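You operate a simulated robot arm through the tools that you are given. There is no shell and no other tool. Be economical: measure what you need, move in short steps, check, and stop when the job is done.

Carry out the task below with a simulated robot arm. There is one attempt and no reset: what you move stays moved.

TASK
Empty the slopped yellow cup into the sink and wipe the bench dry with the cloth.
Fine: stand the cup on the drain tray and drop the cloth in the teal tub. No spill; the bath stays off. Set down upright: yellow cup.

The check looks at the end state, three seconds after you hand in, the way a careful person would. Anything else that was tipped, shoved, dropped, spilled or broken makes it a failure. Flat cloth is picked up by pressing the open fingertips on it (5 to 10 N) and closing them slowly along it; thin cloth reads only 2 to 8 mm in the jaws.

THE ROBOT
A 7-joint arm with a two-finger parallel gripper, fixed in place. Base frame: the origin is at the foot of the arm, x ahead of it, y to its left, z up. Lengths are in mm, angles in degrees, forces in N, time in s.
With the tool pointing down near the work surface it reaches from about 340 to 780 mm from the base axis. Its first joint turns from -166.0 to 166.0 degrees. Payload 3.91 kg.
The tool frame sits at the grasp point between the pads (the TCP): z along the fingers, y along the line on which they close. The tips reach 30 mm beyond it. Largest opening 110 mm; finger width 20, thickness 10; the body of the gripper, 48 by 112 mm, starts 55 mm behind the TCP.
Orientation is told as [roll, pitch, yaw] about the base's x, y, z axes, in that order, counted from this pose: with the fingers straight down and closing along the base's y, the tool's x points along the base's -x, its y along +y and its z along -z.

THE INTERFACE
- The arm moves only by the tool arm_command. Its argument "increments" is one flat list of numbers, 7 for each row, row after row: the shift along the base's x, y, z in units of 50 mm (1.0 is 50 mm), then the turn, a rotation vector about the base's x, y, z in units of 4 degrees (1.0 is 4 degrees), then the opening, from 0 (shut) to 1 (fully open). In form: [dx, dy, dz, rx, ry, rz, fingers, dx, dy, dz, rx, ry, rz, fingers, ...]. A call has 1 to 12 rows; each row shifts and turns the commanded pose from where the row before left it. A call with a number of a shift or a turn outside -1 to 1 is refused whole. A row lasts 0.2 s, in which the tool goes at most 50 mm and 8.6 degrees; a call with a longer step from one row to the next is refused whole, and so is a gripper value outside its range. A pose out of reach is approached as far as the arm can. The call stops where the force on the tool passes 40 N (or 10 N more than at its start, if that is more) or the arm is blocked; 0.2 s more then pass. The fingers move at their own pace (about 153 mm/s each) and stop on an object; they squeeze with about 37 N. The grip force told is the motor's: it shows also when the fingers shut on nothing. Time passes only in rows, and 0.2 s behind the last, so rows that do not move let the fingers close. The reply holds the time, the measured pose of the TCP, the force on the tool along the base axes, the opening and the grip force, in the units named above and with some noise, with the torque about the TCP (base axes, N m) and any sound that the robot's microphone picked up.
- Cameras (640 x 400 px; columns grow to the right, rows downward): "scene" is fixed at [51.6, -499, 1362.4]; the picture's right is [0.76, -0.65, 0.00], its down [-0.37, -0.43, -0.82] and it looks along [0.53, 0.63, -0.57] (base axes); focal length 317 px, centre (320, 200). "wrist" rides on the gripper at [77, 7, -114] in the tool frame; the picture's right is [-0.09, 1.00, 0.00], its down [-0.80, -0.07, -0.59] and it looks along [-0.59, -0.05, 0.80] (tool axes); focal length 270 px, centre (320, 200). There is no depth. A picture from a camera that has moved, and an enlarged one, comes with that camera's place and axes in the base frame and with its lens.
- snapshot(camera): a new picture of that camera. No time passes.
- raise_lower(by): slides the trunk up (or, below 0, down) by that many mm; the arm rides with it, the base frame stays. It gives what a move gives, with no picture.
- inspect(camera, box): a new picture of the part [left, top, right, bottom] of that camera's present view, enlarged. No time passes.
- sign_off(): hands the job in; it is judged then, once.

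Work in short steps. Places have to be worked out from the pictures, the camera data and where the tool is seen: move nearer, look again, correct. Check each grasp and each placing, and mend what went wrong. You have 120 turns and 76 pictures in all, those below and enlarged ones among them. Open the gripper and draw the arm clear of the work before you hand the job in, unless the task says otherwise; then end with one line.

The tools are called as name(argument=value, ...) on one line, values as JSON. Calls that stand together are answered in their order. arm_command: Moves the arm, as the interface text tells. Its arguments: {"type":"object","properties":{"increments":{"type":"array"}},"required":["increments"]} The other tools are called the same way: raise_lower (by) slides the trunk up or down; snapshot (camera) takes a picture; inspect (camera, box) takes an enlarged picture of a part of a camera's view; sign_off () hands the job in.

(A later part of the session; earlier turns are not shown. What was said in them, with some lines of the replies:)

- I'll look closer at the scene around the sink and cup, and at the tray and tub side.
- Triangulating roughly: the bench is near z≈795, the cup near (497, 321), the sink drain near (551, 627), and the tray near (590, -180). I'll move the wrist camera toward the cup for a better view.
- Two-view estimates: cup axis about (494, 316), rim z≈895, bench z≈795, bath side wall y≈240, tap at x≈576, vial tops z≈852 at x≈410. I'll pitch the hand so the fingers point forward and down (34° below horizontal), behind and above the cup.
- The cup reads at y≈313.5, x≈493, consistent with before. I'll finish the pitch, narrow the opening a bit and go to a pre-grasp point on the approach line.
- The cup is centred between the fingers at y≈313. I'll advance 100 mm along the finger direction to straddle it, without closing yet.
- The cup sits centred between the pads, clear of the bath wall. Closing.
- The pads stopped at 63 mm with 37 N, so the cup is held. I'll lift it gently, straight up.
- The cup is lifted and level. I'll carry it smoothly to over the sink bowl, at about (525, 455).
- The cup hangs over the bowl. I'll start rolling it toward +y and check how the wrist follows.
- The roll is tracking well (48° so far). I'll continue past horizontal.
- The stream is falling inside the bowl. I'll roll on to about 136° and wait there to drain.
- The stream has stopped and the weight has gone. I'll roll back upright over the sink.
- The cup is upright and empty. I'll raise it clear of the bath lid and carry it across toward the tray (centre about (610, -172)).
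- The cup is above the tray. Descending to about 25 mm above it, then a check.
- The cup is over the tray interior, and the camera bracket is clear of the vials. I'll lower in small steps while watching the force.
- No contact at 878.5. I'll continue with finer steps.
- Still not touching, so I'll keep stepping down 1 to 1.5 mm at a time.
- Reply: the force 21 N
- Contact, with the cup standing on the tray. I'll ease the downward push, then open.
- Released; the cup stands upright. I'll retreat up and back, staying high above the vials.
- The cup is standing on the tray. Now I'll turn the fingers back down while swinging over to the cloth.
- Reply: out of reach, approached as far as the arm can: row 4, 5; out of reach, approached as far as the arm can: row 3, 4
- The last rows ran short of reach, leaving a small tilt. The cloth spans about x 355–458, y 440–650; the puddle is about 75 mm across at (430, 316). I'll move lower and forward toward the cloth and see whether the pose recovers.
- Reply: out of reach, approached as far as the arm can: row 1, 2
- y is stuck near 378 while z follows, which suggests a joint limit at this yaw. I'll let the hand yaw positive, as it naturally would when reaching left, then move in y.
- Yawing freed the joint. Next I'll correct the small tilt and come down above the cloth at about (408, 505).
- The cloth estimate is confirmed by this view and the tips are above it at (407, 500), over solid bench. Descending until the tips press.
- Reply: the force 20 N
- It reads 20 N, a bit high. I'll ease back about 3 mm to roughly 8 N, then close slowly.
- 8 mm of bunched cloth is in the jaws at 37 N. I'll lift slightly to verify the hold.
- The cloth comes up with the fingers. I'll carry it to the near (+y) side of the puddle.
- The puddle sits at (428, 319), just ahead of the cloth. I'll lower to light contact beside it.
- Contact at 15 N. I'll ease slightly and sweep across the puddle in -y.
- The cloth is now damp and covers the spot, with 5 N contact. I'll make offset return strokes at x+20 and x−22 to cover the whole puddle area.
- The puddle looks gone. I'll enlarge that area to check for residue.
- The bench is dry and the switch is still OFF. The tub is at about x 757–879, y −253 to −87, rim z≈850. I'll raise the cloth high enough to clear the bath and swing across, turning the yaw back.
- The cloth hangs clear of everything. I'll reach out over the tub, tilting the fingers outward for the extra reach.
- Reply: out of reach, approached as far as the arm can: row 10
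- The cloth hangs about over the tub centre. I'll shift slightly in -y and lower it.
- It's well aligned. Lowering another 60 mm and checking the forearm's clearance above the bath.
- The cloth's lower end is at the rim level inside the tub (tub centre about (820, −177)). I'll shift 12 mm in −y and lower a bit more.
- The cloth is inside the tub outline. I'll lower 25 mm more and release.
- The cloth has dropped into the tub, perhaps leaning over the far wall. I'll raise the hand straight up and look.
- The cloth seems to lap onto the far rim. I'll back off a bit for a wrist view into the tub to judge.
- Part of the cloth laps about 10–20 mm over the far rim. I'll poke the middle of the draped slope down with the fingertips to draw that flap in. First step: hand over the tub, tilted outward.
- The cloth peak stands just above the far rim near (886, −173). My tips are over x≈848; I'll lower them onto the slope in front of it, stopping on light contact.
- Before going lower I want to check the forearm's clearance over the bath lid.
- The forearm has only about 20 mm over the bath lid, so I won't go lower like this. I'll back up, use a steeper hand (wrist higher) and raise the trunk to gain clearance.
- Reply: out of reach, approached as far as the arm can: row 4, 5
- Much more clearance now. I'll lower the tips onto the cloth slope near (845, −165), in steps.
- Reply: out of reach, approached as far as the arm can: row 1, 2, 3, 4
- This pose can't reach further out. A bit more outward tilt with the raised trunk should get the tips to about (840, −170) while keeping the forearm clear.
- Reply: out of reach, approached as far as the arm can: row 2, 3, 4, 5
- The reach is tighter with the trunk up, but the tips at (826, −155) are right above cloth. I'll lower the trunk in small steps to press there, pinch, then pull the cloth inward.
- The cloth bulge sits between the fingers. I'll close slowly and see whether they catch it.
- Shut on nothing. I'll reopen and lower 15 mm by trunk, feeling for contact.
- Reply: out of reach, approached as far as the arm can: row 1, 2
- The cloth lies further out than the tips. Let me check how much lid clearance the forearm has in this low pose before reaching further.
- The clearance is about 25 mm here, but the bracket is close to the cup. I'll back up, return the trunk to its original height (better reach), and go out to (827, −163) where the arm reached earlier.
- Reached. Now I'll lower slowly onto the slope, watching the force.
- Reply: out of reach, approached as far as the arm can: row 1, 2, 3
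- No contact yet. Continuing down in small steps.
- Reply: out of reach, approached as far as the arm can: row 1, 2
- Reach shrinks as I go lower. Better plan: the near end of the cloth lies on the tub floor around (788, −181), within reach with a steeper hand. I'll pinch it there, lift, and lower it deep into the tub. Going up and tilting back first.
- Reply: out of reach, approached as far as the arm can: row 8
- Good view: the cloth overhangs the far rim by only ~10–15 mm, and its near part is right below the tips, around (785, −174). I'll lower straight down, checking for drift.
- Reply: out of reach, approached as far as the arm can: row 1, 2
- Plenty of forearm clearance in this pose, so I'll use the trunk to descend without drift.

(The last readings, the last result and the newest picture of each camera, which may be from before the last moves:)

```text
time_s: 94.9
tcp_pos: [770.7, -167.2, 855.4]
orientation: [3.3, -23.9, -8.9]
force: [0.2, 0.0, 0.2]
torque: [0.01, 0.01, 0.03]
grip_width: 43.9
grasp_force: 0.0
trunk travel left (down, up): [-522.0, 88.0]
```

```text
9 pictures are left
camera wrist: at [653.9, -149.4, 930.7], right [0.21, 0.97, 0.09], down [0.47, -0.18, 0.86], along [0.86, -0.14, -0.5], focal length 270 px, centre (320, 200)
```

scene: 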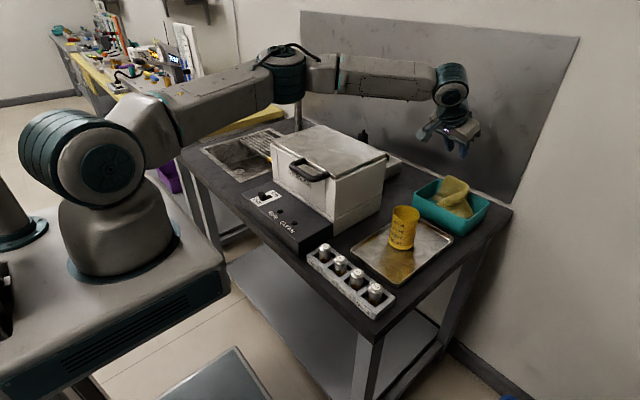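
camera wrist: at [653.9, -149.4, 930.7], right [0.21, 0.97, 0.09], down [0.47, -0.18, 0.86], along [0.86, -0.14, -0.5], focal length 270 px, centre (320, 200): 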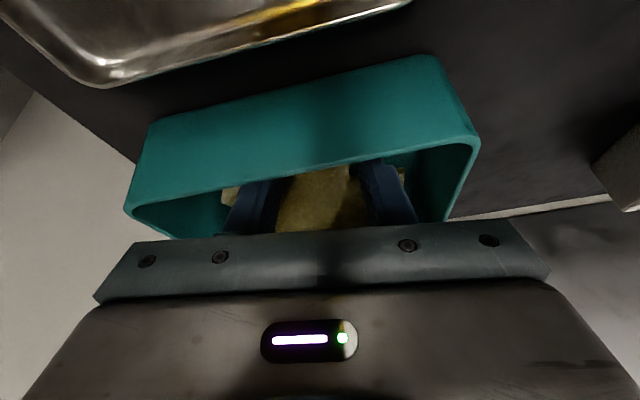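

The fingers straddle the cloth inside the tub. I'll go 10 mm lower, then close slowly.

raise_lower(by=-10)

arm_command(increments=[0, 0, 0, 0, 0, 0, 0.35, 0, 0, 0, 0, 0, 0, 0.3, 0, 0, 0, 0, 0, 0, 0.25, 0, 0, 0, 0, 0, 0, 0.2, 0, 0, 0, 0, 0, 0, 0.15, 0, 0, 0, 0, 0, 0, 0.1, 0, 0, 0, 0, 0, 0, 0.05, 0, 0, 0, 0, 0, 0, 0, 0, 0, 0, 0, 0, 0, 0])

```text
time_s: 95.5
tcp_pos: [771.4, -167.5, 847.8]
orientation: [3.2, -24.2, -8.7]
force: [15.0, -1.8, 16.4]
torque: [-0.57, 0.52, 0.52]
grip_width: 44.0
grasp_force: 0.1
trunk travel left (down, up): [-512.0, 98.0]
```

```text
time_s: 96.2
tcp_pos: [772.2, -165.0, 848.1]
orientation: [2.9, -24.3, -8.6]
force: [0.8, -0.6, 1.0]
torque: [-0.04, 0.05, -0.02]
grip_width: 27.9
grasp_force: 0.2
trunk travel left (down, up): [-512.0, 98.0]
stopped in row 3: the force on the tool passed its limit at 43 N (the readings are from after the stop); the commanded pose is now the measured one
```

There was contact, probably a finger against the tapered near wall. I'll lift 8 mm by trunk and close there.

raise_lower(by=8)

arm_command(increments=[0, 0, 0, 0, 0, 0, 0.22, 0, 0, 0, 0, 0, 0, 0.18, 0, 0, 0, 0, 0, 0, 0.14, 0, 0, 0, 0, 0, 0, 0.1, 0, 0, 0, 0, 0, 0, 0.05, 0, 0, 0, 0, 0, 0, 0, 0, 0, 0, 0, 0, 0, 0])

inspect(camera="scene", box=[380, 130, 520, 250])

```text
time_s: 96.8
tcp_pos: [770.1, -168.7, 856.1]
orientation: [2.9, -24.4, -8.8]
force: [-0.3, -0.2, -0.6]
torque: [-0.02, 0.0, 0.01]
grip_width: 27.5
grasp_force: 0.1
trunk travel left (down, up): [-520.0, 90.0]
```

```text
time_s: 98.3
tcp_pos: [770.5, -169.5, 855.1]
orientation: [2.9, -24.4, -8.8]
force: [-0.3, -0.5, 0.1]
torque: [0.05, -0.01, 0.03]
grip_width: 0.1
grasp_force: 37.0
trunk travel left (down, up): [-520.0, 90.0]
```

```text
3.33 times, centred on (450, 190) of scene
camera zoom: at [51.6, -499.0, 1362.4], right [0.76, -0.65, 0.0], down [-0.37, -0.43, -0.82], along [0.53, 0.63, -0.57], focal length 1056 px, centre (-113, 233)
```

zoom: 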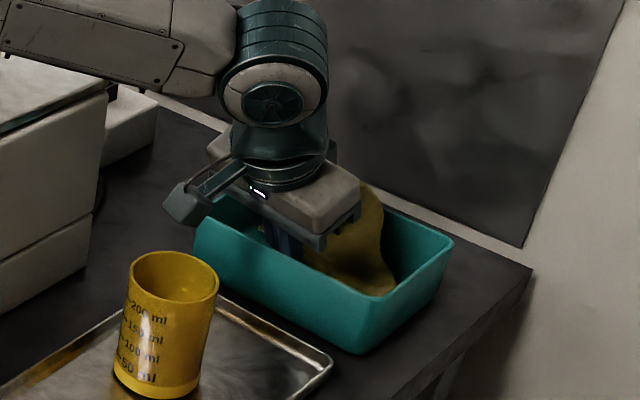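

The tub hasn't moved, and the pinch missed just above the cloth. I'll reopen, shift +x away from the near wall (trunk is lower so the reach is better), and press a little deeper.

arm_command(increments=[0, 0, 0.3, 0, 0, 0, 0.3, 0.2, -0.1, 0, 0, 0, 0, 0.4, 0.2, -0.1, 0, 0, 0, 0, 0.4])

raise_lower(by=-20)

```text
time_s: 99.2
tcp_pos: [777.3, -166.1, 873.5]
orientation: [2.9, -24.3, -8.8]
force: [-0.2, -0.8, -0.9]
torque: [0.01, -0.02, 0.01]
grip_width: 44.1
grasp_force: 0.0
out of reach, approached as far as the arm can: row 2, 3
trunk travel left (down, up): [-520.0, 90.0]
```

```text
time_s: 99.8
tcp_pos: [777.2, -166.9, 852.8]
orientation: [2.9, -24.3, -8.8]
force: [-0.3, 0.1, -0.2]
torque: [-0.03, 0.05, 0.0]
grip_width: 44.2
grasp_force: 0.1
trunk travel left (down, up): [-500.0, 110.0]
```

arm_command(increments=[0.2, -0.1, 0, 0, 0, 0, 0.4, 0, 0, 0, 0, 0, 0, 0.4])

raise_lower(by=-6)

raise_lower(by=-5)

```text
time_s: 100.4
tcp_pos: [777.5, -167.3, 854.5]
orientation: [2.9, -24.3, -8.9]
force: [-0.2, -0.7, -0.7]
torque: [0.02, 0.01, 0.02]
grip_width: 44.0
grasp_force: 0.0
out of reach, approached as far as the arm can: row 1
trunk travel left (down, up): [-500.0, 110.0]
```

```text
time_s: 101.0
tcp_pos: [777.9, -165.5, 845.9]
orientation: [3.0, -24.3, -8.8]
force: [1.0, -0.8, 0.4]
torque: [-0.02, -0.01, -0.01]
grip_width: 43.9
grasp_force: 0.1
trunk travel left (down, up): [-494.0, 116.0]
```

```text
time_s: 101.5
tcp_pos: [777.6, -166.1, 843.0]
orientation: [2.9, -24.4, -8.8]
force: [0.1, 0.0, 5.9]
torque: [-0.18, 0.0, 0.0]
grip_width: 43.9
grasp_force: 0.1
trunk travel left (down, up): [-489.0, 121.0]
```

Clean vertical contact at 6 N, ideal for the press. Closing slowly.

arm_command(increments=[0, 0, 0, 0, 0, 0, 0.36, 0, 0, 0, 0, 0, 0, 0.32, 0, 0, 0, 0, 0, 0, 0.28, 0, 0, 0, 0, 0, 0, 0.24, 0, 0, 0, 0, 0, 0, 0.2, 0, 0, 0, 0, 0, 0, 0.16, 0, 0, 0, 0, 0, 0, 0.12, 0, 0, 0, 0, 0, 0, 0.08, 0, 0, 0, 0, 0, 0, 0.04, 0, 0, 0, 0, 0, 0, 0, 0, 0, 0, 0, 0, 0, 0])

```text
time_s: 103.9
tcp_pos: [776.2, -167.7, 842.3]
orientation: [2.8, -24.4, -8.7]
force: [-0.3, -1.2, 6.8]
torque: [-0.12, 0.02, -0.01]
grip_width: 6.0
grasp_force: 36.8
trunk travel left (down, up): [-489.0, 121.0]
```

Caught: 6 mm in the jaws. I'll lift straight up by trunk so the far flap pulls in.

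raise_lower(by=110)

inspect(camera="scene", box=[380, 110, 520, 250])

```text
time_s: 105.3
tcp_pos: [777.4, -166.0, 951.4]
orientation: [2.9, -24.3, -8.8]
force: [0.3, 0.1, -0.9]
torque: [-0.02, -0.01, 0.04]
grip_width: 6.4
grasp_force: 37.1
trunk travel left (down, up): [-599.0, 11.0]
```

```text
2.86 times, centred on (450, 180) of scene
camera zoom: at [51.6, -499.0, 1362.4], right [0.76, -0.65, 0.0], down [-0.37, -0.43, -0.82], along [0.53, 0.63, -0.57], focal length 906 px, centre (-51, 257)
```

zoom: 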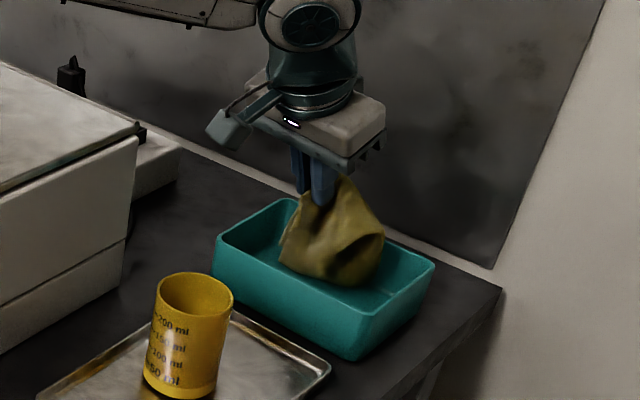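

The whole cloth now hangs over the tub interior, off the far rim. I'll lower it deep by trunk, then release low.

raise_lower(by=-85)

arm_command(increments=[0, 0, 0, 0, 0, 0, 0.1, 0, 0, 0, 0, 0, 0, 0.2, 0, 0, 0, 0, 0, 0, 0.3, 0, 0, 0, 0, 0, 0, 0.3, 0, 0, 0, 0, 0, 0, 0.3])

raise_lower(by=95)

inspect(camera="wrist", box=[160, 0, 480, 220])

inspect(camera="scene", box=[380, 150, 520, 250])

```text
time_s: 106.5
tcp_pos: [777.2, -166.6, 866.6]
orientation: [2.8, -24.3, -8.8]
force: [0.8, 0.1, 0.7]
torque: [-0.01, 0.0, 0.0]
grip_width: 6.2
grasp_force: 37.3
trunk travel left (down, up): [-514.0, 96.0]
```

```text
time_s: 107.7
tcp_pos: [777.1, -166.7, 865.9]
orientation: [2.9, -24.3, -8.7]
force: [-0.2, -0.1, 0.3]
torque: [0.01, 0.02, 0.0]
grip_width: 33.1
grasp_force: 0.1
trunk travel left (down, up): [-514.0, 96.0]
```

```text
time_s: 109.0
tcp_pos: [776.9, -166.7, 961.1]
orientation: [2.9, -24.3, -8.8]
force: [-0.2, 1.7, -0.2]
torque: [-0.01, -0.01, 0.01]
grip_width: 33.2
grasp_force: 0.1
trunk travel left (down, up): [-609.0, 1.0]
```

```text
1.82 times, centred on (320, 110) of wrist
camera zoom: at [661.3, -147.7, 1035.6], right [0.21, 0.97, 0.08], down [0.47, -0.17, 0.87], along [0.86, -0.14, -0.49], focal length 491 px, centre (320, 364)
```

zoom: 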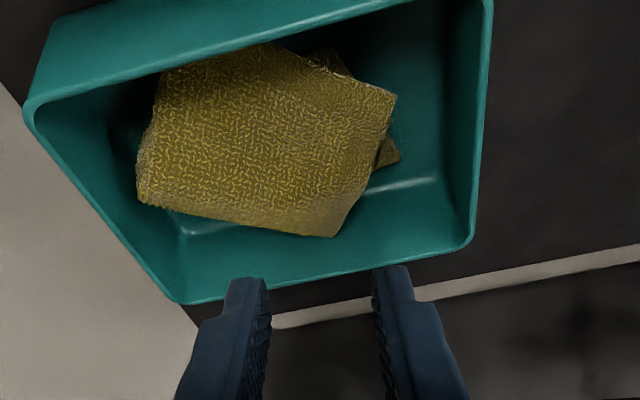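

```text
4.00 times, centred on (450, 200) of scene
camera zoom: at [51.6, -499.0, 1362.4], right [0.76, -0.65, 0.0], down [-0.37, -0.43, -0.82], along [0.53, 0.63, -0.57], focal length 1268 px, centre (-200, 200)
```

zoom: 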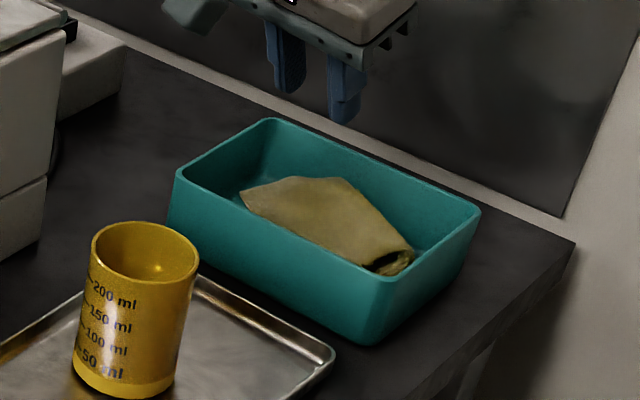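

The cloth now lies wholly inside the tub, the tub hasn't shifted, and the cup is upright and empty. I'll raise the arm and draw it clear.

arm_command(increments=[-0.3, 0, 0.6, 0, 0, 0, 0.6, -0.4, 0, 0.7, 0, 0, 0, 0.9, -0.5, 0, 0.7, 0, 0, 0, 1, -0.6, 0, 0.7, 0, 0, 0, 1, -0.7, 0, 0.5, 0, 0, 0, 1, -0.7, 0, 0.3, 0, 0, 0, 1, -0.8, 0.1, 0, 0, 0, 0, 1])

snapshot(camera="scene")

```text
time_s: 110.6
tcp_pos: [575.2, -162.7, 1138.3]
orientation: [2.9, -24.3, -8.8]
force: [-0.5, -0.6, -0.2]
torque: [0.02, 0.0, 0.0]
grip_width: 109.9
grasp_force: 0.1
trunk travel left (down, up): [-609.0, 1.0]
```

```text
4 pictures are left
```

scene: 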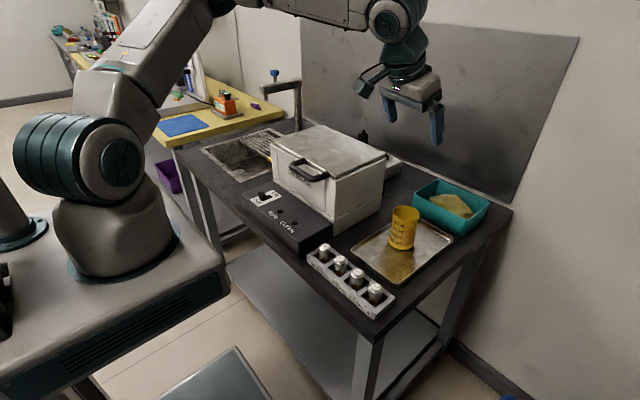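

Last check of the bench around the sink and the switch.

inspect(camera="scene", box=[180, 120, 310, 220])

```text
4.00 times, centred on (245, 170) of scene
camera zoom: at [51.6, -499.0, 1362.4], right [0.76, -0.65, 0.0], down [-0.37, -0.43, -0.82], along [0.53, 0.63, -0.57], focal length 1268 px, centre (620, 320)
```

zoom: 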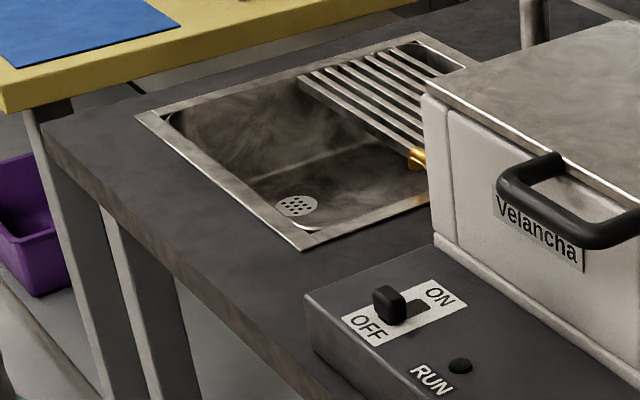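

The bench is dry, the switch is OFF, and everything is in place. Handing in.

sign_off()

```text
The job is handed in.
```

I emptied the yellow cup into the sink and stood it upright on the shallow metal tray, which I took to be the drain tray; the bench is wiped dry, the cloth is in the teal tub and the bath is still off.
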